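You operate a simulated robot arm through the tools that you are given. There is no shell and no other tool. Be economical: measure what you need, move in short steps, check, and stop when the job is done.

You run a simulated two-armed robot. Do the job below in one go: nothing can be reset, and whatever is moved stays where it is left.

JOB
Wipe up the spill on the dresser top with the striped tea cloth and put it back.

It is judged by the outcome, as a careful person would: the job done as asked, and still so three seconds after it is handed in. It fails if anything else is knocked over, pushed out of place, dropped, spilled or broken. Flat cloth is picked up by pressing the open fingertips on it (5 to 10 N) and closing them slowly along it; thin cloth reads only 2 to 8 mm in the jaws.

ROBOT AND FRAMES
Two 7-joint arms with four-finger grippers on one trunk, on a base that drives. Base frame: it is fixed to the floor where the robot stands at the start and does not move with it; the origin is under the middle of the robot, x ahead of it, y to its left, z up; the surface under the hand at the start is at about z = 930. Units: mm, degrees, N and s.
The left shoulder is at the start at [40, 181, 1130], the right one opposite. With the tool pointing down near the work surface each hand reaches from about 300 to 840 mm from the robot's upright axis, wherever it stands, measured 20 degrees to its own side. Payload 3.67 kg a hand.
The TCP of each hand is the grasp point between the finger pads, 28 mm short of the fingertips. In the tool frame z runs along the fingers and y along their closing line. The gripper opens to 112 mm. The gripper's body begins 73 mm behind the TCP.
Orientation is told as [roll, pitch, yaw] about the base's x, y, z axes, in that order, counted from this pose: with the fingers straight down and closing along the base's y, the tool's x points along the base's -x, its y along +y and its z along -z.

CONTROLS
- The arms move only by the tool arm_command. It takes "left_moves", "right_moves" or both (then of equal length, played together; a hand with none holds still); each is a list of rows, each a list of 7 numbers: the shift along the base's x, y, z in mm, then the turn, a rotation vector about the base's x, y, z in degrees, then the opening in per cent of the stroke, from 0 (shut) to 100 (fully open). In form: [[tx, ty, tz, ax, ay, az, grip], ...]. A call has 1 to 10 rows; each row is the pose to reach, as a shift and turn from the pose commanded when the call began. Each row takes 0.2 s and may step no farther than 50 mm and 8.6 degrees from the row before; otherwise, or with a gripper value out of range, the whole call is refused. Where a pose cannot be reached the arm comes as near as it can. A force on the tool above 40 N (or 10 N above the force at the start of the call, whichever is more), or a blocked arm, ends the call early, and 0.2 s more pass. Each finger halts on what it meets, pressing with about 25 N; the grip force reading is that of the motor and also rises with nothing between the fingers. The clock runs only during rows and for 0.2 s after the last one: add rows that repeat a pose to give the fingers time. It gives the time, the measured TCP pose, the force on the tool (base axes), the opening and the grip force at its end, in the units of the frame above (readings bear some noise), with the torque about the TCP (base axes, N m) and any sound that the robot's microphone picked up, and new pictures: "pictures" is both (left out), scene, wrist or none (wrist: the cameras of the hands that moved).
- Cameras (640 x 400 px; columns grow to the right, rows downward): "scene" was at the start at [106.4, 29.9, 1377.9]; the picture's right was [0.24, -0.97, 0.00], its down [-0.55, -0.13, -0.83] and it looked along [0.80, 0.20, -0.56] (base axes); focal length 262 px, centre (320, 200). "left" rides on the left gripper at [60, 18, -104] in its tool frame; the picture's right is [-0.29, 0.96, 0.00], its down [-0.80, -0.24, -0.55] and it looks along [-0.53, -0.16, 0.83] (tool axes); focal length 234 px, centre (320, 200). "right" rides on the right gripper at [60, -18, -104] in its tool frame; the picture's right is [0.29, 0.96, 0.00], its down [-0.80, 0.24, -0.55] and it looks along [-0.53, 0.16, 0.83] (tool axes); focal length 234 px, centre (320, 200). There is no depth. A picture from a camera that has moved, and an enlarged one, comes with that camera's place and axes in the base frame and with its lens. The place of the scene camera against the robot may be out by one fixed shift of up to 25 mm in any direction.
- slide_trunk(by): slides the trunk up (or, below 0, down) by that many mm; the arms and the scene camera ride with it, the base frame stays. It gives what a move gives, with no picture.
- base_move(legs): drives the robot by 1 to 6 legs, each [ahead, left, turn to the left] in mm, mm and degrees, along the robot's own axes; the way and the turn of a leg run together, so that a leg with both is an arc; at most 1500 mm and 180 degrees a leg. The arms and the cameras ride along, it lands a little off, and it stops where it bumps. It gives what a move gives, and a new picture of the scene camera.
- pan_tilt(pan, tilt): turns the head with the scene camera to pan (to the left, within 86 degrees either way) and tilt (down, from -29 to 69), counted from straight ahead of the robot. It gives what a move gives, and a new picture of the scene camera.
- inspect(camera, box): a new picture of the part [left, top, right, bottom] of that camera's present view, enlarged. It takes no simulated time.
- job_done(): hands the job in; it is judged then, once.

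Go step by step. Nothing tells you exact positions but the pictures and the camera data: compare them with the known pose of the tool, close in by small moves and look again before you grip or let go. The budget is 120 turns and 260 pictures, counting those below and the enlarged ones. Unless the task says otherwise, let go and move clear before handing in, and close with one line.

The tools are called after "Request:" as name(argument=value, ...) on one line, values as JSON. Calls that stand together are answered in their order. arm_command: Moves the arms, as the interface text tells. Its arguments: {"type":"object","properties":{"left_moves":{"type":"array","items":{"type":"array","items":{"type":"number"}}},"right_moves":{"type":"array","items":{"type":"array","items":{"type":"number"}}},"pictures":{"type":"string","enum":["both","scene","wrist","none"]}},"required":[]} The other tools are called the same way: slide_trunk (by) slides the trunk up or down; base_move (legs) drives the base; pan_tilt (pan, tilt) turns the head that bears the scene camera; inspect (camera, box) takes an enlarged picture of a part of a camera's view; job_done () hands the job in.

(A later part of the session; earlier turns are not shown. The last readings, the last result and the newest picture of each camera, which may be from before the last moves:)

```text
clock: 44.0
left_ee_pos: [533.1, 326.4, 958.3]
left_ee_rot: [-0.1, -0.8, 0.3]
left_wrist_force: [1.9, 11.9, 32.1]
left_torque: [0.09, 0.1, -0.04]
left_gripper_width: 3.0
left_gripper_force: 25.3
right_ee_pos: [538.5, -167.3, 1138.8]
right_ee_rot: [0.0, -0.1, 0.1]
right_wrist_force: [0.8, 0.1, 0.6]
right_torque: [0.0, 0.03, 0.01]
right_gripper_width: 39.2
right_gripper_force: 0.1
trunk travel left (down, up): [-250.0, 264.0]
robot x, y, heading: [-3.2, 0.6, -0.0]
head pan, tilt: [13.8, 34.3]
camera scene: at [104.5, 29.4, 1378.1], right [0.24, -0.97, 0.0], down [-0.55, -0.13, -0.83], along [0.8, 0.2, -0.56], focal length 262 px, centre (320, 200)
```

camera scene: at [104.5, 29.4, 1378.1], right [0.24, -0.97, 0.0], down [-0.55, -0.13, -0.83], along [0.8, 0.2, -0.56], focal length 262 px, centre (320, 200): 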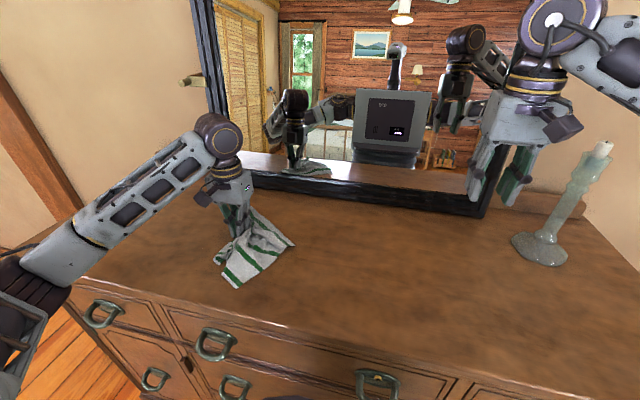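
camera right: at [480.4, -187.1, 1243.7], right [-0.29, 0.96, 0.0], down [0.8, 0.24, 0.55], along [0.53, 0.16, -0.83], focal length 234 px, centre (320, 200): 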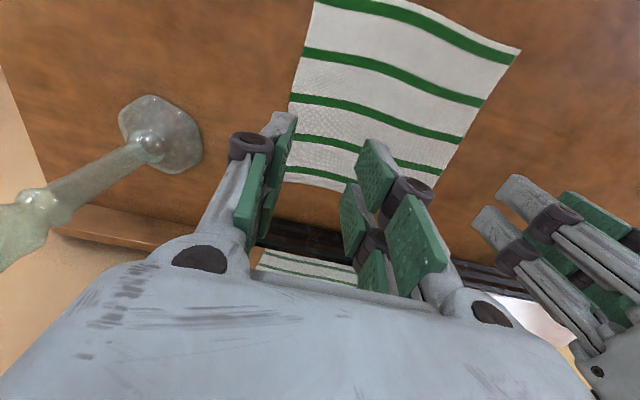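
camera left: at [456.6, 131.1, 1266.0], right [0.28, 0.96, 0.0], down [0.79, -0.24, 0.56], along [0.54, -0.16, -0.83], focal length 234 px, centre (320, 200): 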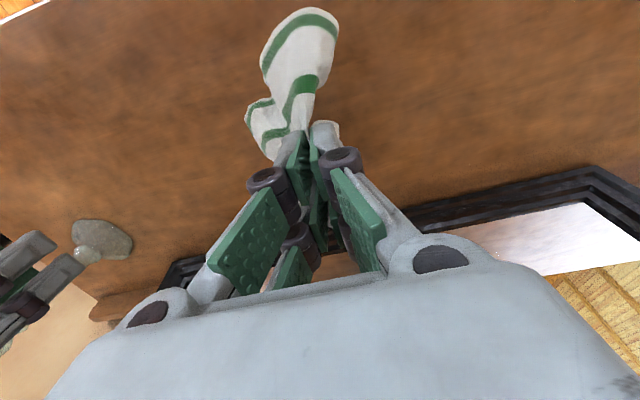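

I'm done wiping; next I lift the cloth clear and move the right hand out of the way.

Request:
arm_command(left_moves=[[0, -10, 20, 0, 0, 0, 0], [0, -30, 55, 0, 0, 0, 0], [0, -60, 90, 0, 0, 0, 0], [0, -90, 125, 0, 0, 0, 0], [0, -120, 160, 0, 0, 0, 0], [0, -150, 190, 0, 0, 0, 0], [0, -180, 220, 0, 0, 0, 0], [0, -220, 240, 0, 0, 0, 0], [0, -265, 250, 0, 0, 0, 0], [0, -265, 250, 0, 0, 0, 0]], right_moves=[[-30, -15, 0, 0, 0, 0, 35], [-60, -40, 10, 0, 0, 0, 35], [-90, -65, 20, 0, 0, 0, 35], [-110, -90, 30, 0, 0, 0, 35], [-120, -120, 30, 0, 0, 0, 35], [-130, -150, 30, 0, 0, 0, 35], [-130, -160, 30, 0, 0, 0, 35], [-130, -160, 30, 0, 0, 0, 35], [-130, -160, 30, 0, 0, 0, 35], [-130, -160, 30, 0, 0, 0, 35]])

Request:
inspect(camera="scene", box=[180, 215, 260, 265])

```text
clock: 46.2
left_ee_pos: [534.7, 62.2, 1203.5]
left_ee_rot: [0.0, -0.4, 0.1]
left_wrist_force: [0.6, 1.1, -1.0]
left_torque: [-0.03, -0.01, 0.02]
left_gripper_width: 2.7
left_gripper_force: 24.6
right_ee_pos: [410.9, -327.9, 1169.6]
right_ee_rot: [-0.1, 0.1, 0.0]
right_wrist_force: [-0.4, 0.8, 0.0]
right_torque: [0.0, -0.02, -0.01]
right_gripper_width: 39.3
right_gripper_force: 0.0
trunk travel left (down, up): [-250.0, 264.0]
robot x, y, heading: [0.9, 1.5, -0.2]
head pan, tilt: [13.8, 34.3]
camera scene: at [106.6, 31.4, 1377.9], right [0.24, -0.97, 0.0], down [-0.55, -0.14, -0.83], along [0.8, 0.2, -0.56], focal length 262 px, centre (320, 200)
camera right: at [350.5, -345.2, 1275.6], right [-0.29, 0.96, 0.0], down [0.8, 0.24, 0.55], along [0.53, 0.16, -0.83], focal length 234 px, centre (320, 200)
camera left: at [474.5, 79.3, 1306.0], right [0.28, 0.96, 0.0], down [0.79, -0.24, 0.56], along [0.54, -0.16, -0.83], focal length 234 px, centre (320, 200)
```

scene: 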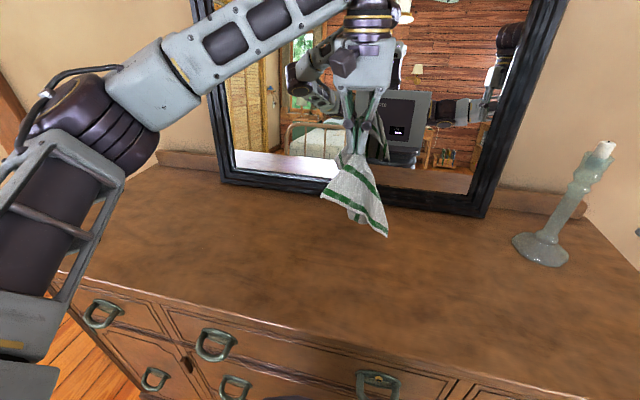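
right: 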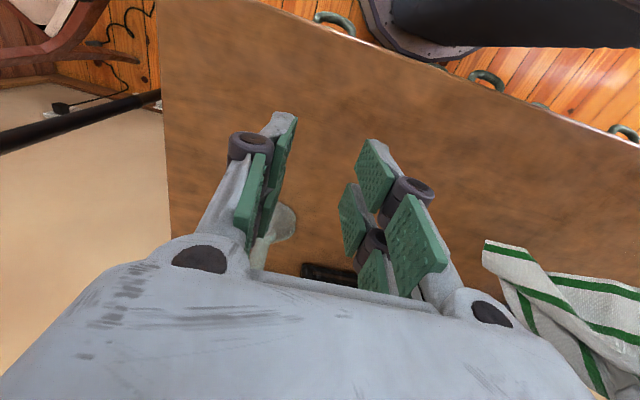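
left: 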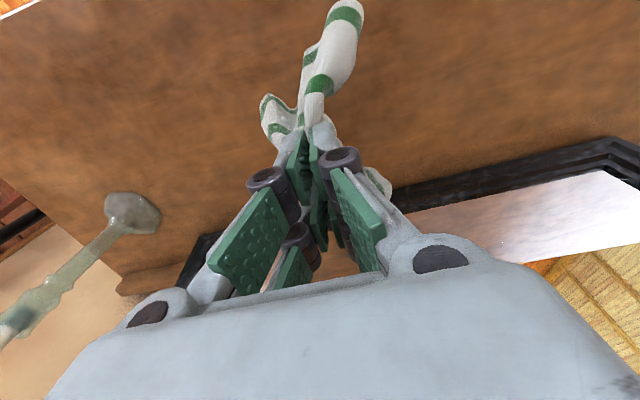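

```text
8.00 times, centred on (220, 240) of scene
camera zoom: at [106.6, 31.4, 1377.9], right [0.24, -0.97, 0.0], down [-0.55, -0.14, -0.83], along [0.8, 0.2, -0.56], focal length 2100 px, centre (1120, -120)
```

zoom: 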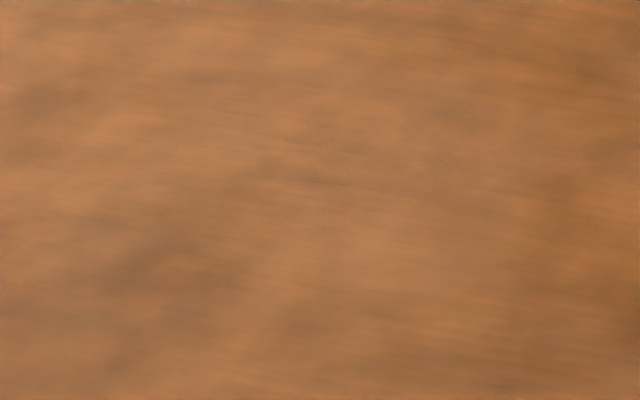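

The top is clean. I'll carry the cloth over its old place and lay it down from right to left.

Request:
arm_command(left_moves=[[0, -40, 0, 0, 0, 0, 0], [5, -80, 0, 0, 0, 0, 0], [5, -120, 0, 0, 0, 0, 0], [5, -160, 0, 0, 0, 0, 0], [5, -200, 0, 0, 0, 0, 0], [5, -240, 0, 0, 0, 0, 0], [5, -255, 0, 0, 0, 0, 0], [5, -255, -20, 0, 0, 0, 0], [5, -255, -40, 0, 0, 0, 0], [5, -255, -40, 0, 0, 0, 0]])

```text
clock: 48.4
left_ee_pos: [538.3, -194.2, 1166.4]
left_ee_rot: [0.0, -0.5, 0.0]
left_wrist_force: [0.1, -0.2, -0.3]
left_torque: [-0.03, 0.02, 0.0]
left_gripper_width: 2.8
left_gripper_force: 25.0
right_ee_pos: [410.7, -328.4, 1169.7]
right_ee_rot: [0.0, 0.0, 0.1]
right_wrist_force: [0.1, 0.7, 0.4]
right_torque: [0.0, 0.0, 0.0]
right_gripper_width: 39.0
right_gripper_force: 0.1
trunk travel left (down, up): [-250.0, 264.0]
robot x, y, heading: [0.1, 2.5, 0.0]
head pan, tilt: [13.8, 34.3]
camera scene: at [106.4, 29.9, 1378.0], right [0.24, -0.97, 0.0], down [-0.55, -0.13, -0.83], along [0.8, 0.2, -0.56], focal length 262 px, centre (320, 200)
camera left: at [478.1, -177.4, 1269.9], right [0.29, 0.96, 0.0], down [0.79, -0.24, 0.56], along [0.54, -0.16, -0.83], focal length 234 px, centre (320, 200)
```

scene: 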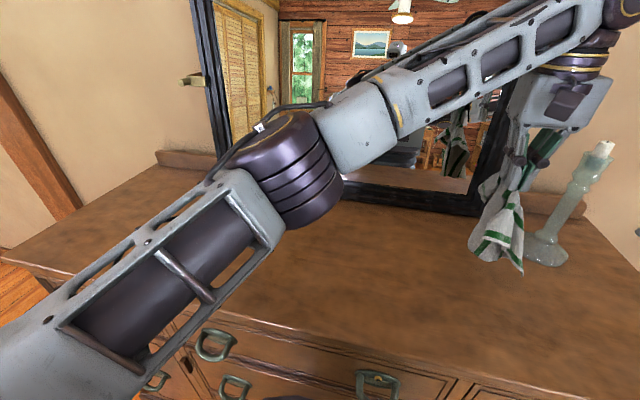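
left: 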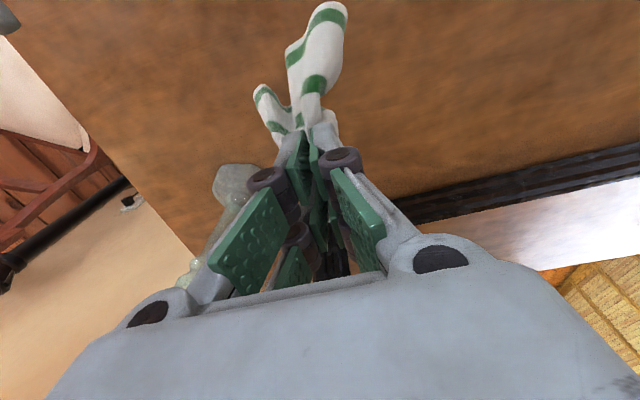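

The cloth hangs clear of the candlestick with its lower edge near the top. I'll lay it down moving left.

Request:
arm_command(left_moves=[[0, 0, -30, 0, 0, 0, 0], [0, 8, -60, 0, 0, 0, 0], [0, 25, -85, 0, 0, 0, 0], [0, 50, -110, 0, 0, 0, 0], [0, 80, -135, 0, 0, 0, 0], [0, 110, -160, 0, 0, 0, 0], [0, 140, -180, 0, 0, 0, 0], [0, 165, -195, 0, 0, 0, 0], [0, 182, -204, 0, 0, 0, 0], [0, 182, -204, 0, 0, 0, 0]])

```text
clock: 50.6
left_ee_pos: [540.9, -10.2, 963.1]
left_ee_rot: [0.0, -0.5, 0.1]
left_wrist_force: [0.5, 0.9, 0.1]
left_torque: [0.0, -0.01, 0.0]
left_gripper_width: 2.6
left_gripper_force: 24.8
right_ee_pos: [411.7, -328.1, 1169.7]
right_ee_rot: [0.0, 0.0, 0.0]
right_wrist_force: [0.3, -0.9, -0.1]
right_torque: [0.02, -0.01, -0.03]
right_gripper_width: 39.3
right_gripper_force: 0.0
trunk travel left (down, up): [-250.0, 264.0]
robot x, y, heading: [3.7, -0.4, 0.1]
head pan, tilt: [13.8, 34.3]
camera scene: at [106.6, 29.4, 1378.0], right [0.24, -0.97, 0.0], down [-0.55, -0.13, -0.83], along [0.8, 0.2, -0.56], focal length 262 px, centre (320, 200)
camera left: at [479.9, 5.5, 1065.8], right [0.29, 0.96, 0.0], down [0.79, -0.24, 0.56], along [0.54, -0.16, -0.83], focal length 234 px, centre (320, 200)
```

scene: 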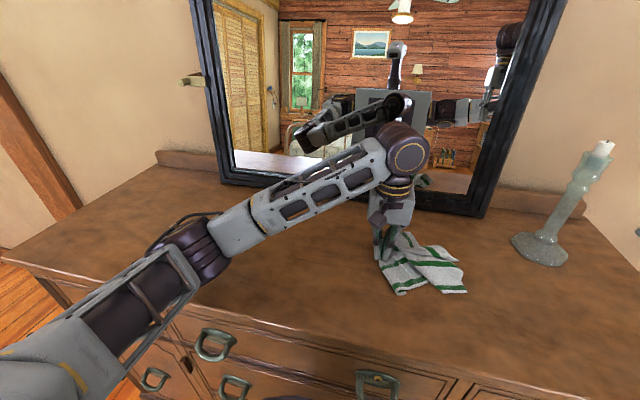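
left: 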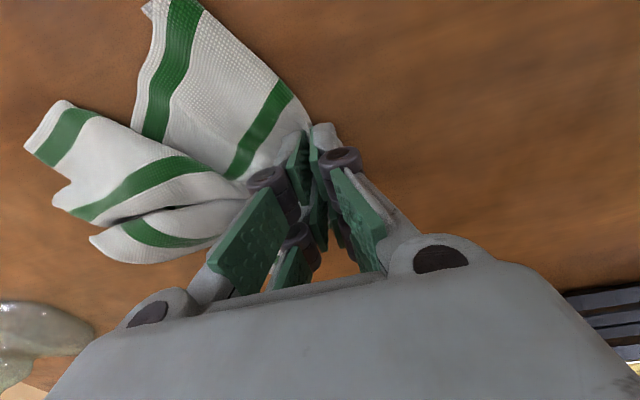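

The cloth is back in its place but crumpled. I'll let go, lift clear, and look at what needs spreading.

Request:
arm_command(left_moves=[[0, 0, -2, 0, 0, 0, 10], [0, 0, -2, 0, 0, 0, 25], [0, 0, -2, 0, 0, 0, 25], [0, 0, 30, 0, 0, 0, 30], [0, 0, 70, 0, 0, 0, 30], [0, 40, 110, 0, 0, 0, 30], [0, 85, 130, 0, 0, 0, 30], [0, 130, 130, 0, 0, 0, 30], [0, 175, 130, 0, 0, 0, 30], [0, 175, 130, 0, 0, 0, 30]])

Request:
inspect(camera="scene", box=[320, 200, 520, 325])

```text
refused: row 6 steps farther than a row can; nothing moved
```

```text
3.20 times, centred on (420, 262) of scene
camera zoom: at [106.6, 29.4, 1378.0], right [0.24, -0.97, 0.0], down [-0.55, -0.13, -0.83], along [0.8, 0.2, -0.56], focal length 840 px, centre (0, 0)
```

zoom: 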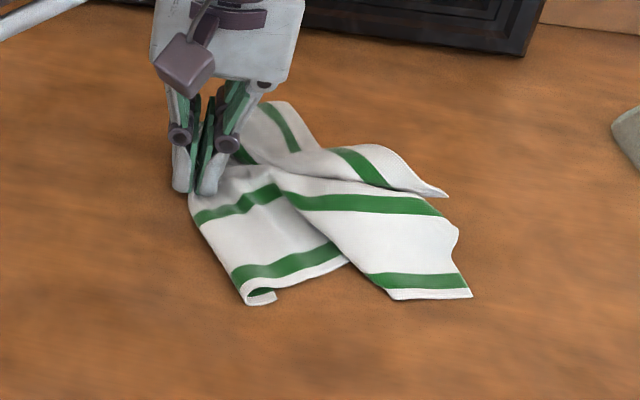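

Request:
arm_command(left_moves=[[0, 0, -2, 0, 0, 0, 10], [0, 0, -2, 0, 0, 0, 25], [0, 0, -2, 0, 0, 0, 25], [0, 0, 30, 0, 0, 0, 30], [0, 0, 70, 0, 0, 0, 30], [0, 20, 110, 0, 0, 0, 30], [0, 60, 130, 0, 0, 0, 30], [0, 105, 130, 0, 0, 0, 30], [0, 150, 130, 0, 0, 0, 30], [0, 190, 130, 0, 0, 0, 30]], pictures="wrist")

Request:
inspect(camera="scene", box=[320, 200, 520, 325])

```text
clock: 52.8
left_ee_pos: [537.7, 180.5, 1090.9]
left_ee_rot: [-0.1, -0.6, 0.1]
left_wrist_force: [0.7, 0.5, 0.1]
left_torque: [-0.04, 0.03, -0.02]
left_gripper_width: 33.4
left_gripper_force: 0.1
right_ee_pos: [411.3, -326.9, 1170.6]
right_ee_rot: [-0.2, -0.1, 0.0]
right_wrist_force: [-0.9, 0.3, 0.0]
right_torque: [-0.04, -0.03, -0.02]
right_gripper_width: 39.2
right_gripper_force: 0.0
trunk travel left (down, up): [-250.0, 264.0]
robot x, y, heading: [-0.0, -0.2, 0.0]
head pan, tilt: [13.8, 34.3]
camera left: at [477.4, 199.0, 1194.5], right [0.29, 0.96, 0.0], down [0.79, -0.24, 0.56], along [0.54, -0.16, -0.83], focal length 234 px, centre (320, 200)
```

left: 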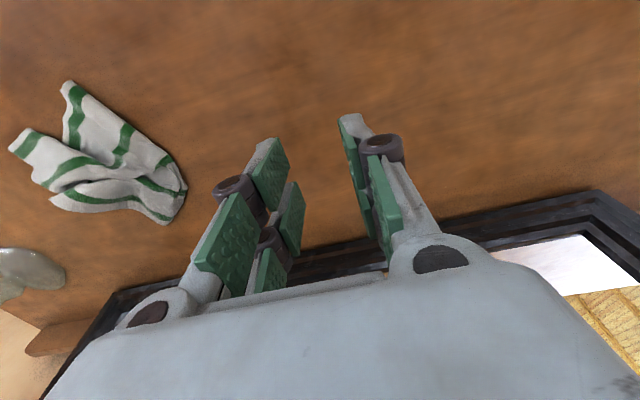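

```text
3.20 times, centred on (420, 262) of scene
camera zoom: at [106.3, 31.1, 1377.9], right [0.24, -0.97, 0.0], down [-0.55, -0.14, -0.83], along [0.8, 0.2, -0.56], focal length 840 px, centre (0, 0)
```

zoom: 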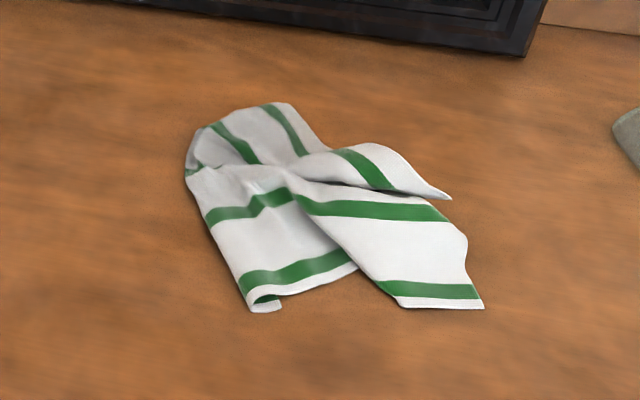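

Let me see the folds from the left camera, enlarged.

Request:
inspect(camera="left", box=[0, 60, 240, 210])

Request:
inspect(camera="right", box=[400, 180, 640, 330])

```text
2.67 times, centred on (120, 135) of left
camera zoom: at [477.4, 199.0, 1194.5], right [0.29, 0.96, 0.0], down [0.79, -0.24, 0.56], along [0.54, -0.16, -0.83], focal length 624 px, centre (853, 373)
```

zoom: 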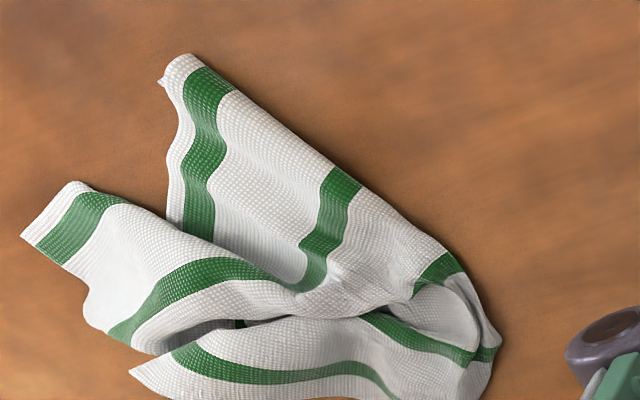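

```text
2.67 times, centred on (520, 255) of right
camera zoom: at [350.0, -345.5, 1275.6], right [-0.29, 0.96, 0.0], down [0.8, 0.24, 0.55], along [0.53, 0.16, -0.83], focal length 624 px, centre (-213, 53)
```

zoom: 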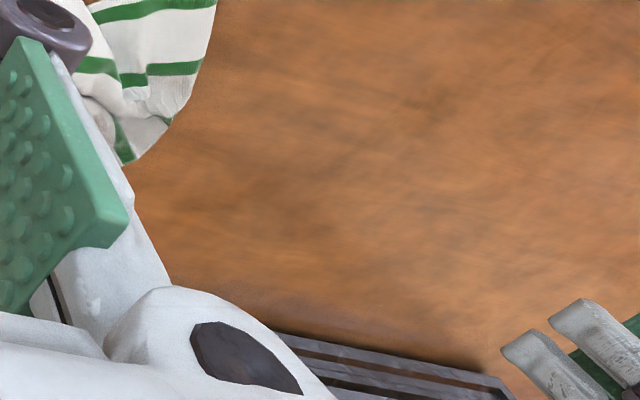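

Both front corners are identifiable: front-left near (441, -56), front-right near (472, -185). I'll pinch near the front-left corner with the left hand first.

Request:
arm_command(left_moves=[[-12, -40, -15, 0, 0, 0, 24], [-24, -80, -30, 0, 0, 0, 24], [-36, -125, -45, 0, 0, 0, 24], [-48, -170, -60, 0, 0, 0, 24], [-60, -210, -75, 0, 0, 0, 24], [-72, -246, -91, 0, 0, 0, 24], [-72, -246, -115, 0, 0, 0, 24], [-72, -246, -115, 0, 0, 0, 24]])

```text
clock: 54.6
left_ee_pos: [468.0, -69.3, 976.9]
left_ee_rot: [0.0, -0.5, 0.1]
left_wrist_force: [0.3, -0.4, 0.1]
left_torque: [0.05, -0.03, -0.01]
left_gripper_width: 26.9
left_gripper_force: 0.0
right_ee_pos: [410.2, -328.6, 1169.9]
right_ee_rot: [0.1, 0.0, 0.0]
right_wrist_force: [0.1, 0.3, 0.2]
right_torque: [0.02, -0.03, -0.04]
right_gripper_width: 39.3
right_gripper_force: 0.0
trunk travel left (down, up): [-250.0, 264.0]
robot x, y, heading: [-1.7, 0.9, 0.1]
head pan, tilt: [13.8, 34.3]
camera scene: at [106.4, 29.2, 1378.0], right [0.24, -0.97, 0.0], down [-0.55, -0.13, -0.83], along [0.8, 0.2, -0.56], focal length 262 px, centre (320, 200)
camera left: at [408.0, -52.9, 1080.7], right [0.29, 0.96, 0.0], down [0.79, -0.24, 0.56], along [0.54, -0.16, -0.83], focal length 234 px, centre (320, 200)
```

scene: 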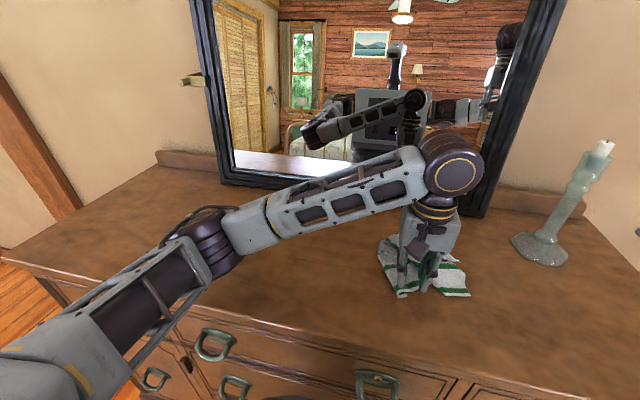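
left: 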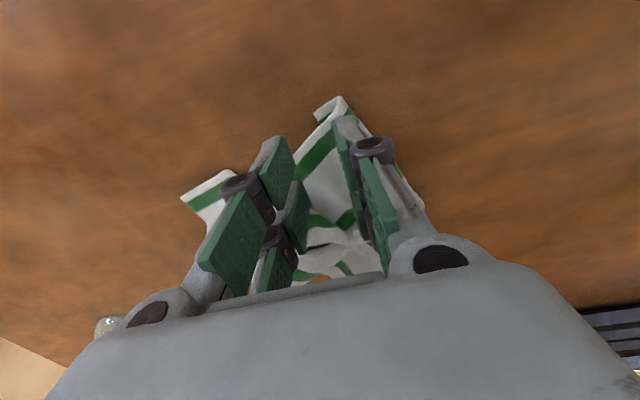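

Aligned nearly well; a 5 mm shift left, then press and close.

Request:
arm_command(left_moves=[[-3, 6, -10, 0, 0, 0, 22], [-3, 6, -18, 0, 0, 0, 22], [-3, 6, -20, 0, 0, 0, 22], [-3, 6, -20, 0, 0, 0, 17], [-3, 6, -20, 0, 0, 0, 12], [-3, 6, -20, 0, 0, 0, 7], [-3, 6, -20, 0, 0, 0, 2], [-3, 6, -20, 0, 0, 0, 0], [-3, 6, -20, 0, 0, 0, 0]])

```text
clock: 56.6
left_ee_pos: [465.4, -61.8, 957.5]
left_ee_rot: [0.0, -0.6, 0.1]
left_wrist_force: [2.9, 0.4, 19.3]
left_torque: [0.03, 0.13, -0.02]
left_gripper_width: 2.1
left_gripper_force: 25.2
right_ee_pos: [409.8, -328.2, 1169.4]
right_ee_rot: [0.0, 0.0, 0.0]
right_wrist_force: [-0.7, -0.4, 0.2]
right_torque: [-0.01, -0.02, -0.01]
right_gripper_width: 39.1
right_gripper_force: 0.1
trunk travel left (down, up): [-250.0, 264.0]
robot x, y, heading: [1.1, 1.4, 0.1]
head pan, tilt: [13.8, 34.3]
camera scene: at [105.6, 30.0, 1378.1], right [0.24, -0.97, 0.0], down [-0.55, -0.13, -0.83], along [0.8, 0.2, -0.56], focal length 262 px, centre (320, 200)
camera left: at [404.2, -44.5, 1061.2], right [0.29, 0.96, 0.0], down [0.79, -0.24, 0.56], along [0.54, -0.16, -0.83], focal length 234 px, centre (320, 200)
```

scene: 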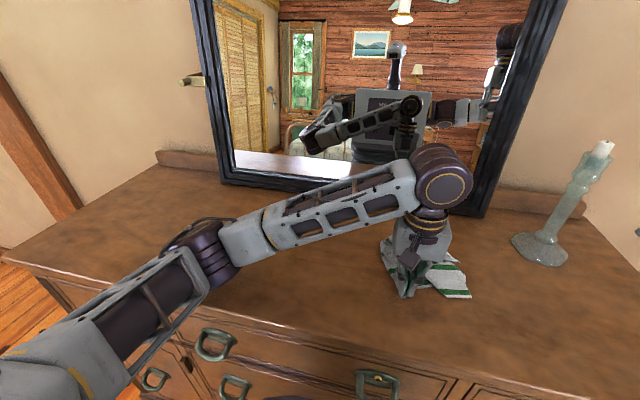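
left: 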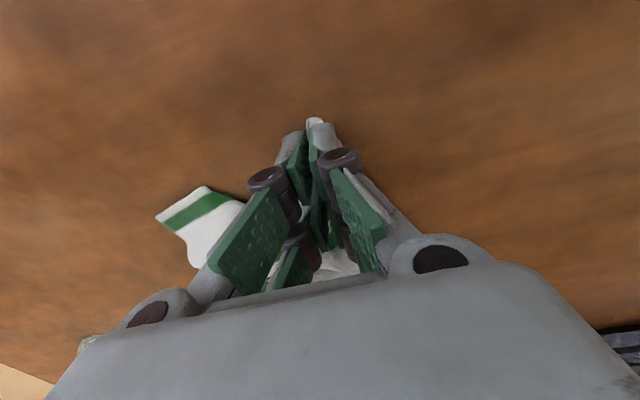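

The corner is held. I'll pull it gently to the left and slightly toward the front.

Request:
arm_command(left_moves=[[-2, 8, 4, 0, 0, 0, 0], [-4, 20, 4, 0, 0, 0, 0], [-6, 35, 4, 0, 0, 0, 0], [-8, 50, 4, 0, 0, 0, 0], [-10, 65, 4, 0, 0, 0, 0], [-12, 78, 4, 0, 0, 0, 0], [-12, 78, 4, 0, 0, 0, 0]])

Request:
inspect(camera="scene", box=[320, 200, 520, 325])

```text
clock: 58.2
left_ee_pos: [452.8, 15.6, 960.3]
left_ee_rot: [0.0, -0.5, 0.2]
left_wrist_force: [-0.4, -0.7, 1.4]
left_torque: [-0.01, -0.01, -0.02]
left_gripper_width: 1.5
left_gripper_force: 25.1
right_ee_pos: [410.7, -327.8, 1168.2]
right_ee_rot: [0.0, 0.1, 0.0]
right_wrist_force: [0.0, 0.5, -0.3]
right_torque: [0.02, 0.0, 0.03]
right_gripper_width: 39.2
right_gripper_force: 0.1
trunk travel left (down, up): [-250.0, 264.0]
robot x, y, heading: [3.9, 0.5, 0.2]
head pan, tilt: [13.8, 34.3]
camera scene: at [106.6, 29.4, 1377.9], right [0.24, -0.97, 0.0], down [-0.55, -0.13, -0.83], along [0.8, 0.2, -0.56], focal length 262 px, centre (320, 200)
camera left: at [392.3, 33.0, 1063.9], right [0.29, 0.96, 0.0], down [0.79, -0.24, 0.56], along [0.54, -0.16, -0.83], focal length 234 px, centre (320, 200)
```

scene: 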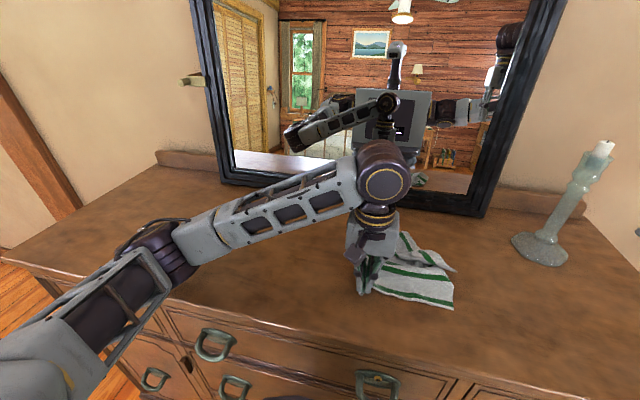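
left: 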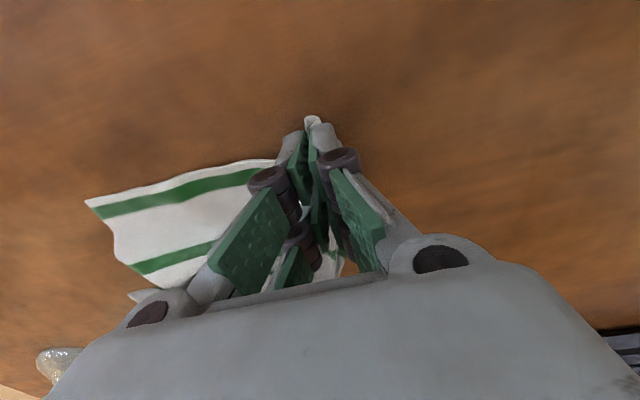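

```text
3.20 times, centred on (420, 262) of scene
camera zoom: at [106.6, 29.4, 1377.9], right [0.24, -0.97, 0.0], down [-0.55, -0.13, -0.83], along [0.8, 0.2, -0.56], focal length 840 px, centre (0, 0)
```

zoom: 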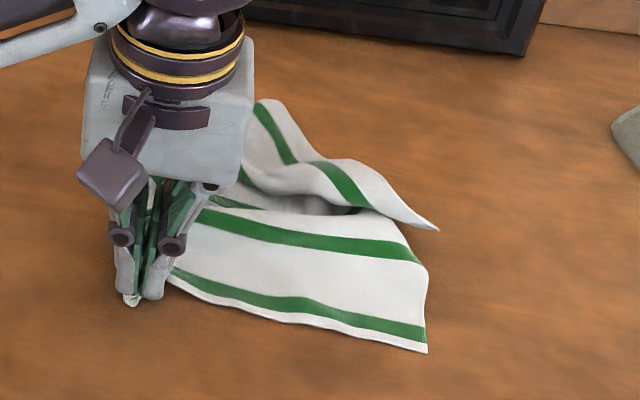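

That straightened the front edge nicely; its right corner is now near (432, -150). The left hand holds while the right hand comes to that corner.

Request:
arm_command(right_moves=[[8, 35, -30, 0, 0, 0, 30], [16, 70, -60, 0, 0, 0, 25], [24, 105, -90, 0, 0, 0, 25], [32, 140, -120, 0, 0, 0, 25], [40, 170, -150, 0, 0, 0, 25], [44, 190, -180, 0, 0, 0, 25], [44, 195, -192, 0, 0, 0, 25], [44, 195, -192, 0, 0, 0, 25]])

```text
clock: 60.0
left_ee_pos: [453.3, 15.1, 959.6]
left_ee_rot: [0.0, -0.6, 0.1]
left_wrist_force: [1.0, 0.0, 1.3]
left_torque: [0.02, -0.02, -0.03]
left_gripper_width: 1.9
left_gripper_force: 24.2
right_ee_pos: [453.4, -133.8, 975.5]
right_ee_rot: [0.1, 0.1, 0.0]
right_wrist_force: [0.2, 0.5, -0.9]
right_torque: [0.0, 0.03, 0.01]
right_gripper_width: 27.8
right_gripper_force: 0.0
trunk travel left (down, up): [-250.0, 264.0]
robot x, y, heading: [-2.1, 3.0, -0.1]
head pan, tilt: [13.8, 34.3]
camera scene: at [106.6, 29.8, 1377.9], right [0.24, -0.97, 0.0], down [-0.55, -0.13, -0.83], along [0.8, 0.2, -0.56], focal length 262 px, centre (320, 200)
camera right: at [394.1, -151.3, 1081.7], right [-0.29, 0.96, 0.0], down [0.8, 0.24, 0.55], along [0.53, 0.16, -0.83], focal length 234 px, centre (320, 200)
```

scene: 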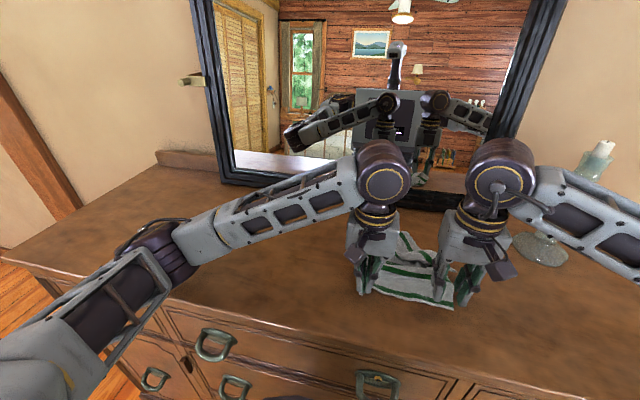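
right: 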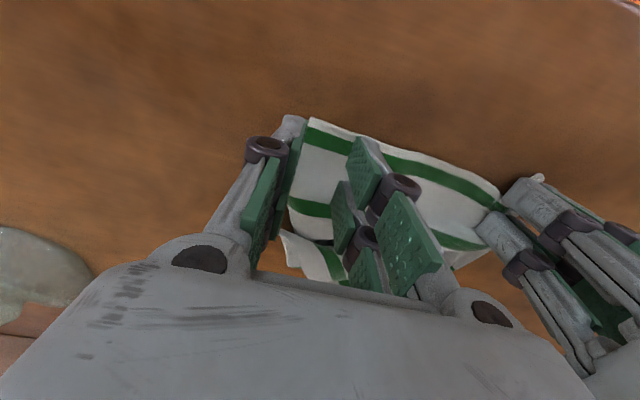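

Request:
arm_command(right_moves=[[3, 9, -8, 0, 0, 0, 25], [3, 9, -15, 0, 0, 0, 25], [3, 9, -18, 0, 0, 0, 25], [3, 9, -19, 0, 0, 0, 19], [3, 9, -19, 0, 0, 0, 14], [3, 9, -19, 0, 0, 0, 9], [3, 9, -19, 0, 0, 0, 4], [3, 9, -19, 0, 0, 0, 0], [3, 9, -19, 0, 0, 0, 0]], pictures="wrist")

```text
clock: 62.0
left_ee_pos: [453.1, 15.3, 959.9]
left_ee_rot: [0.0, -0.5, 0.1]
left_wrist_force: [0.5, -1.4, 0.6]
left_torque: [0.01, -0.01, -0.02]
left_gripper_width: 1.4
left_gripper_force: 24.4
right_ee_pos: [457.7, -124.4, 958.2]
right_ee_rot: [0.0, 0.0, 0.0]
right_wrist_force: [-0.4, 1.3, 5.2]
right_torque: [0.11, -0.11, 0.04]
right_gripper_width: 2.6
right_gripper_force: 24.7
trunk travel left (down, up): [-250.0, 264.0]
robot x, y, heading: [0.4, 2.3, 0.2]
head pan, tilt: [13.8, 34.3]
camera right: at [396.2, -141.9, 1063.9], right [-0.29, 0.96, 0.0], down [0.8, 0.24, 0.55], along [0.53, 0.16, -0.83], focal length 234 px, centre (320, 200)
```

right: 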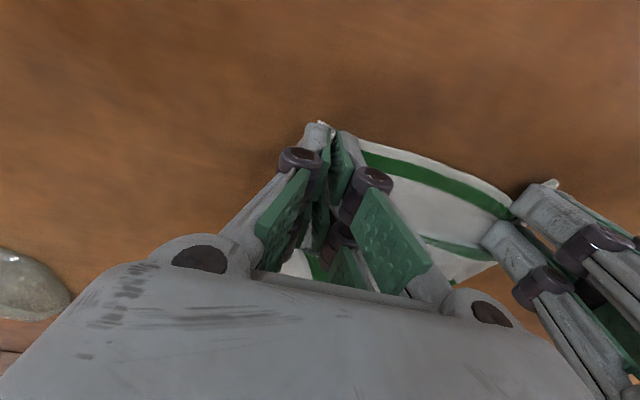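

Both front corners are held. I'll lift with both hands so the cloth hangs open and unfolds.

Request:
arm_command(left_moves=[[0, 0, 25, 0, 0, 0, 0], [10, 0, 60, 0, 0, 0, 0], [25, 0, 100, 0, 0, 0, 0], [40, 0, 140, 0, 0, 0, 0], [60, 0, 180, 0, 0, 0, 0], [75, 0, 215, 0, 0, 0, 0], [90, 0, 250, 0, 0, 0, 0], [95, 0, 270, 0, 0, 0, 0], [95, 0, 270, 0, 0, 0, 0]], right_moves=[[0, 0, 25, 0, 0, 0, 0], [10, -3, 60, 0, 0, 0, 0], [25, -5, 100, 0, 0, 0, 0], [40, -5, 140, 0, 0, 0, 0], [60, -5, 180, 0, 0, 0, 0], [75, -5, 215, 0, 0, 0, 0], [90, -5, 250, 0, 0, 0, 0], [95, -5, 270, 0, 0, 0, 0], [95, -5, 270, 0, 0, 0, 0]])

```text
clock: 64.0
left_ee_pos: [546.1, 15.8, 1230.1]
left_ee_rot: [0.0, -0.4, 0.1]
left_wrist_force: [0.2, 0.9, 0.2]
left_torque: [-0.03, -0.01, -0.01]
left_gripper_width: 1.8
left_gripper_force: 24.7
right_ee_pos: [554.3, -129.1, 1225.5]
right_ee_rot: [0.0, 0.0, 0.0]
right_wrist_force: [-0.1, 0.6, 1.1]
right_torque: [-0.03, 0.05, 0.01]
right_gripper_width: 2.5
right_gripper_force: 24.9
trunk travel left (down, up): [-250.0, 264.0]
robot x, y, heading: [2.1, -0.8, 0.0]
head pan, tilt: [13.8, 34.3]
camera scene: at [107.2, 29.7, 1377.8], right [0.24, -0.97, 0.0], down [-0.55, -0.13, -0.83], along [0.8, 0.2, -0.56], focal length 262 px, centre (320, 200)
camera right: at [493.1, -146.9, 1331.1], right [-0.29, 0.96, 0.0], down [0.8, 0.24, 0.55], along [0.53, 0.16, -0.83], focal length 234 px, centre (320, 200)
camera left: at [486.3, 32.6, 1333.6], right [0.29, 0.96, 0.0], down [0.79, -0.24, 0.56], along [0.54, -0.16, -0.83], focal length 234 px, centre (320, 200)
```

scene: 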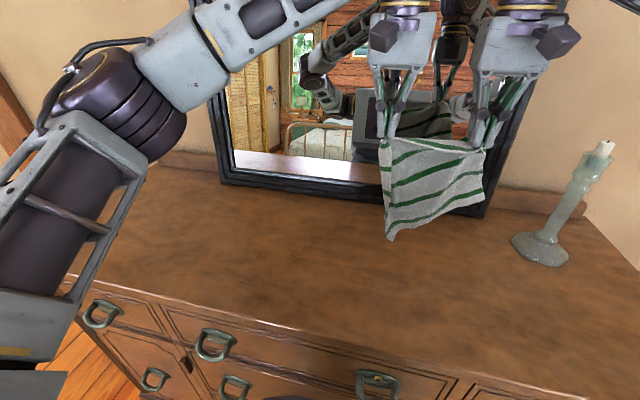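
right: 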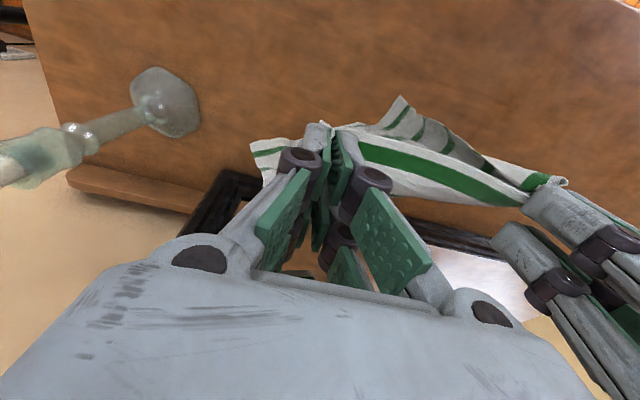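
left: 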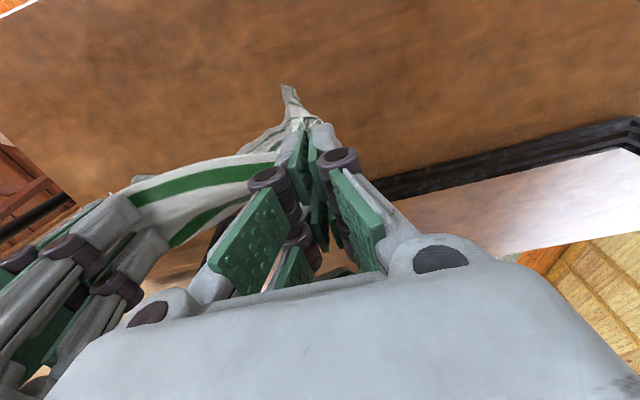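

The cloth hangs open as a sheet. I'll stretch it slightly, centre it, and move it back so the rear edge comes over its old line.

Request:
arm_command(left_moves=[[20, -3, 0, 0, 0, 0, 0], [45, -6, 0, 0, 0, 0, 0], [70, -10, 0, 0, 0, 0, 0], [95, -14, -5, 0, 0, 0, 0], [95, -14, -15, 0, 0, 0, 0], [95, -14, -15, 0, 0, 0, 0]], right_moves=[[20, -8, 0, 0, 0, 0, 0], [40, -16, 0, 0, 0, 0, 0], [65, -22, 0, 0, 0, 0, 0], [87, -28, 0, 0, 0, 0, 0], [87, -28, -10, 0, 0, 0, 0], [87, -28, -10, 0, 0, 0, 0]])

```text
clock: 65.4
left_ee_pos: [641.1, 2.0, 1217.6]
left_ee_rot: [0.0, -0.5, 0.0]
left_wrist_force: [-0.3, -5.5, -0.2]
left_torque: [-0.12, -0.02, 0.07]
left_gripper_width: 1.9
left_gripper_force: 24.8
right_ee_pos: [638.1, -155.9, 1216.6]
right_ee_rot: [0.0, 0.0, 0.0]
right_wrist_force: [0.6, 4.3, -0.5]
right_torque: [0.13, -0.04, -0.11]
right_gripper_width: 2.3
right_gripper_force: 25.5
trunk travel left (down, up): [-250.0, 264.0]
robot x, y, heading: [-1.4, 1.6, -0.1]
head pan, tilt: [13.8, 34.3]
camera scene: at [106.7, 29.7, 1377.9], right [0.24, -0.97, 0.0], down [-0.55, -0.13, -0.83], along [0.8, 0.2, -0.56], focal length 262 px, centre (320, 200)
camera right: at [578.1, -174.0, 1322.3], right [-0.29, 0.96, 0.0], down [0.8, 0.24, 0.55], along [0.53, 0.16, -0.83], focal length 234 px, centre (320, 200)
camera left: at [581.9, 19.2, 1319.1], right [0.29, 0.96, 0.0], down [0.79, -0.24, 0.56], along [0.54, -0.16, -0.83], focal length 234 px, centre (320, 200)
```

scene: 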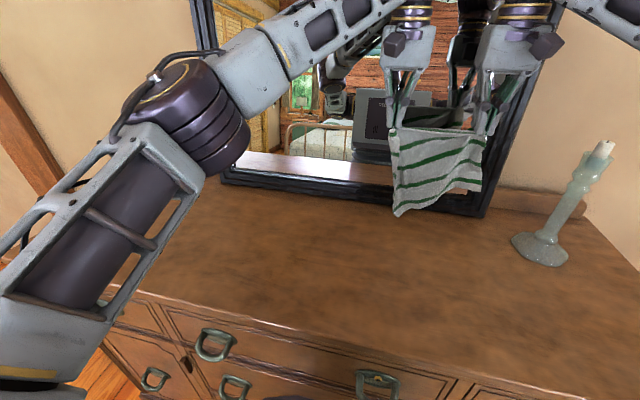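
right: 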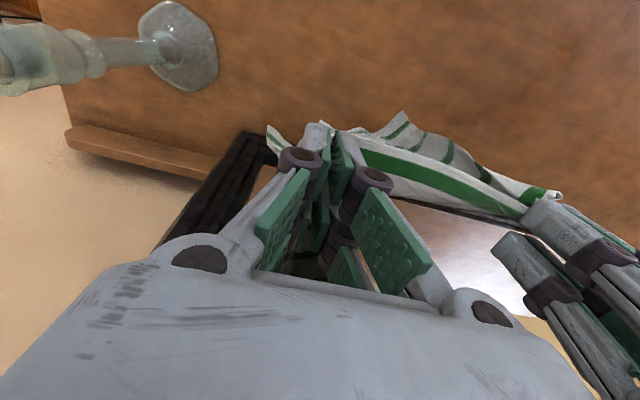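
left: 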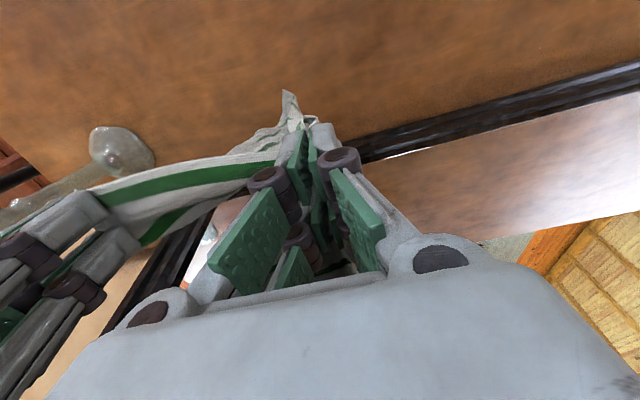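

Taut and even. I'll lower the rear edge onto the top and lay the cloth down towards the front.

Request:
arm_command(left_moves=[[0, 0, -30, 0, 0, 0, 0], [0, 0, -55, 0, 0, 0, 0], [-40, 0, -60, 0, 0, 0, 0], [-75, 0, -71, 0, 0, 0, 0], [-105, 0, -90, 0, 0, 0, 0], [-130, 0, -112, 0, 0, 0, 0], [-150, 0, -137, 0, 0, 0, 0], [-166, 0, -164, 0, 0, 0, 0], [-178, 0, -195, 0, 0, 0, 0], [-185, 0, -228, 0, 0, 0, 0]], right_moves=[[0, 0, -30, 0, 0, 0, 0], [0, 0, -55, 0, 0, 0, 0], [-40, 0, -60, 0, 0, 0, 0], [-75, 0, -71, 0, 0, 0, 0], [-105, 0, -90, 0, 0, 0, 0], [-130, 0, -112, 0, 0, 0, 0], [-150, 0, -137, 0, 0, 0, 0], [-166, 0, -164, 0, 0, 0, 0], [-178, 0, -195, 0, 0, 0, 0], [-185, 0, -228, 0, 0, 0, 0]])

Request:
inspect(camera="scene", box=[320, 200, 520, 325])

```text
clock: 67.6
left_ee_pos: [455.2, 0.5, 987.5]
left_ee_rot: [0.1, -0.5, 0.3]
left_wrist_force: [-0.1, -6.7, -0.3]
left_torque: [-0.17, 0.01, 0.08]
left_gripper_width: 2.2
left_gripper_force: 25.2
right_ee_pos: [456.4, -156.7, 990.1]
right_ee_rot: [-0.1, 0.0, 0.0]
right_wrist_force: [-0.8, 6.1, -1.1]
right_torque: [0.18, 0.02, -0.08]
right_gripper_width: 2.5
right_gripper_force: 25.2
trunk travel left (down, up): [-250.0, 264.0]
robot x, y, heading: [1.8, -1.3, -0.0]
head pan, tilt: [13.8, 34.3]
camera scene: at [107.0, 29.9, 1377.9], right [0.24, -0.97, 0.0], down [-0.55, -0.13, -0.83], along [0.8, 0.2, -0.56], focal length 262 px, centre (320, 200)
camera right: at [395.7, -175.4, 1095.7], right [-0.29, 0.96, 0.0], down [0.8, 0.24, 0.55], along [0.53, 0.16, -0.83], focal length 234 px, centre (320, 200)
camera left: at [396.3, 19.5, 1090.7], right [0.29, 0.96, 0.0], down [0.79, -0.24, 0.56], along [0.54, -0.16, -0.83], focal length 234 px, centre (320, 200)
```

scene: 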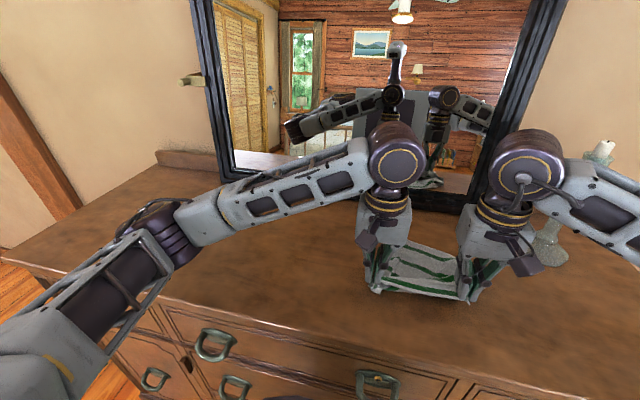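
right: 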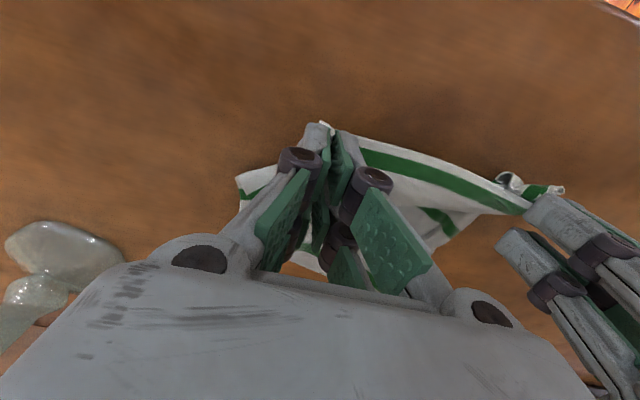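
left: 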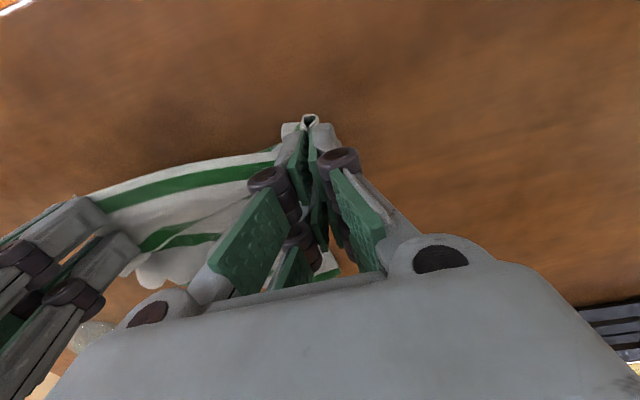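

```text
3.20 times, centred on (420, 262) of scene
camera zoom: at [107.0, 29.9, 1377.9], right [0.24, -0.97, 0.0], down [-0.55, -0.13, -0.83], along [0.8, 0.2, -0.56], focal length 840 px, centre (0, 0)
```

zoom: 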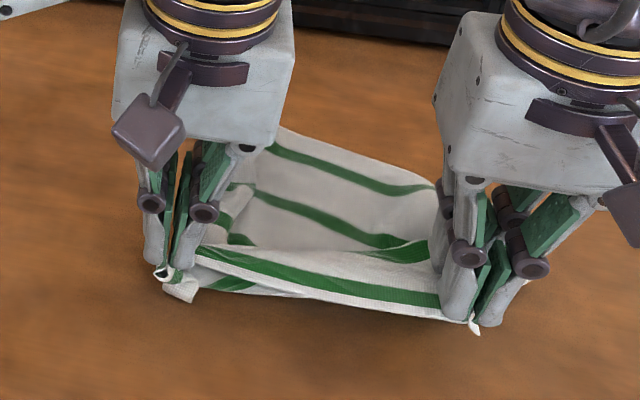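

The rear edge landed about 50 mm too far forward, leaving slack at the front. I'll lift again and re-lay it farther back, more slowly.

Request:
arm_command(left_moves=[[5, 0, 35, 0, 0, 0, 0], [20, 0, 70, 0, 0, 0, 0], [40, 0, 105, 0, 0, 0, 0], [65, 0, 140, 0, 0, 0, 0], [95, 0, 170, 0, 0, 0, 0], [130, 0, 200, 0, 0, 0, 0], [165, 0, 220, 0, 0, 0, 0], [195, 0, 225, 0, 0, 0, 0], [205, 0, 225, 0, 0, 0, 0], [205, 0, 225, 0, 0, 0, 0]], right_moves=[[5, 0, 35, 0, 0, 0, 0], [20, 0, 70, 0, 0, 0, 0], [40, 0, 105, 0, 0, 0, 0], [65, 0, 140, 0, 0, 0, 0], [95, 0, 170, 0, 0, 0, 0], [130, 0, 200, 0, 0, 0, 0], [165, 0, 220, 0, 0, 0, 0], [195, 0, 225, 0, 0, 0, 0], [205, 0, 225, 0, 0, 0, 0], [205, 0, 225, 0, 0, 0, 0]], pictures="scene")

Request:
arm_command(left_moves=[[0, 0, 0, 0, 0, 0, 0], [0, 0, -20, 0, 0, 0, 0], [0, 0, -40, 0, 0, 0, 0], [0, 0, -60, 0, 0, 0, 0], [0, 0, -80, 0, 0, 0, 0], [0, 0, -90, 0, 0, 0, 0], [-15, 0, -97, 0, 0, 0, 0], [-35, 0, -103, 0, 0, 0, 0], [-55, 0, -110, 0, 0, 0, 0], [-75, 0, -120, 0, 0, 0, 0]], right_moves=[[0, 0, 0, 0, 0, 0, 0], [0, 0, -20, 0, 0, 0, 0], [0, 0, -40, 0, 0, 0, 0], [0, 0, -60, 0, 0, 0, 0], [0, 0, -80, 0, 0, 0, 0], [0, 0, -90, 0, 0, 0, 0], [-15, 0, -97, 0, 0, 0, 0], [-35, 0, -103, 0, 0, 0, 0], [-55, 0, -110, 0, 0, 0, 0], [-75, 0, -120, 0, 0, 0, 0]], pictures="scene")

```text
clock: 69.8
left_ee_pos: [664.0, 1.0, 1211.5]
left_ee_rot: [0.0, -0.5, 0.1]
left_wrist_force: [-0.1, -5.2, -0.1]
left_torque: [-0.19, 0.02, 0.08]
left_gripper_width: 1.8
left_gripper_force: 25.6
right_ee_pos: [659.4, -158.2, 1213.1]
right_ee_rot: [0.0, 0.0, 0.1]
right_wrist_force: [0.2, 5.1, -0.5]
right_torque: [0.09, 0.02, -0.07]
right_gripper_width: 2.4
right_gripper_force: 24.7
trunk travel left (down, up): [-250.0, 264.0]
robot x, y, heading: [0.2, -0.2, 0.1]
head pan, tilt: [13.8, 34.3]
camera scene: at [106.8, 29.9, 1377.9], right [0.24, -0.97, 0.0], down [-0.55, -0.13, -0.83], along [0.8, 0.2, -0.56], focal length 262 px, centre (320, 200)
```

scene: 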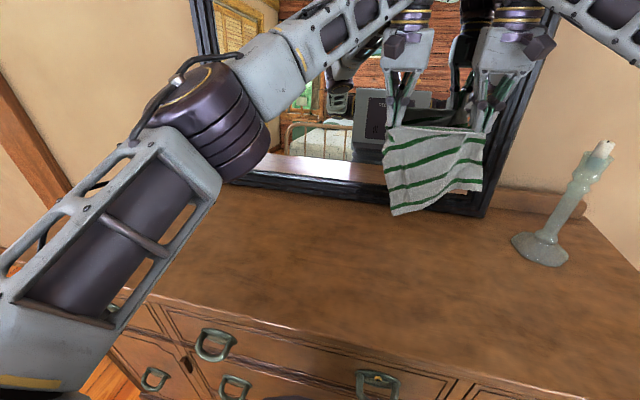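

```text
clock: 72.0
left_ee_pos: [586.7, 2.5, 1093.0]
left_ee_rot: [0.1, -0.6, 0.1]
left_wrist_force: [0.4, -3.1, 0.2]
left_torque: [-0.13, -0.03, 0.05]
left_gripper_width: 1.7
left_gripper_force: 24.6
right_ee_pos: [584.3, -155.9, 1094.5]
right_ee_rot: [0.0, 0.0, -0.1]
right_wrist_force: [-0.8, 4.1, -0.4]
right_torque: [0.1, 0.0, -0.06]
right_gripper_width: 2.5
right_gripper_force: 25.8
trunk travel left (down, up): [-250.0, 264.0]
robot x, y, heading: [-2.7, -1.0, -0.2]
head pan, tilt: [13.8, 34.3]
camera scene: at [106.2, 29.8, 1378.0], right [0.24, -0.97, 0.0], down [-0.55, -0.13, -0.83], along [0.8, 0.2, -0.56], focal length 262 px, centre (320, 200)
```

scene: 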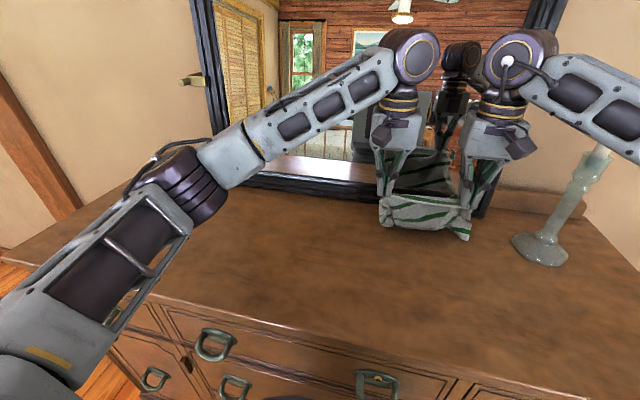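

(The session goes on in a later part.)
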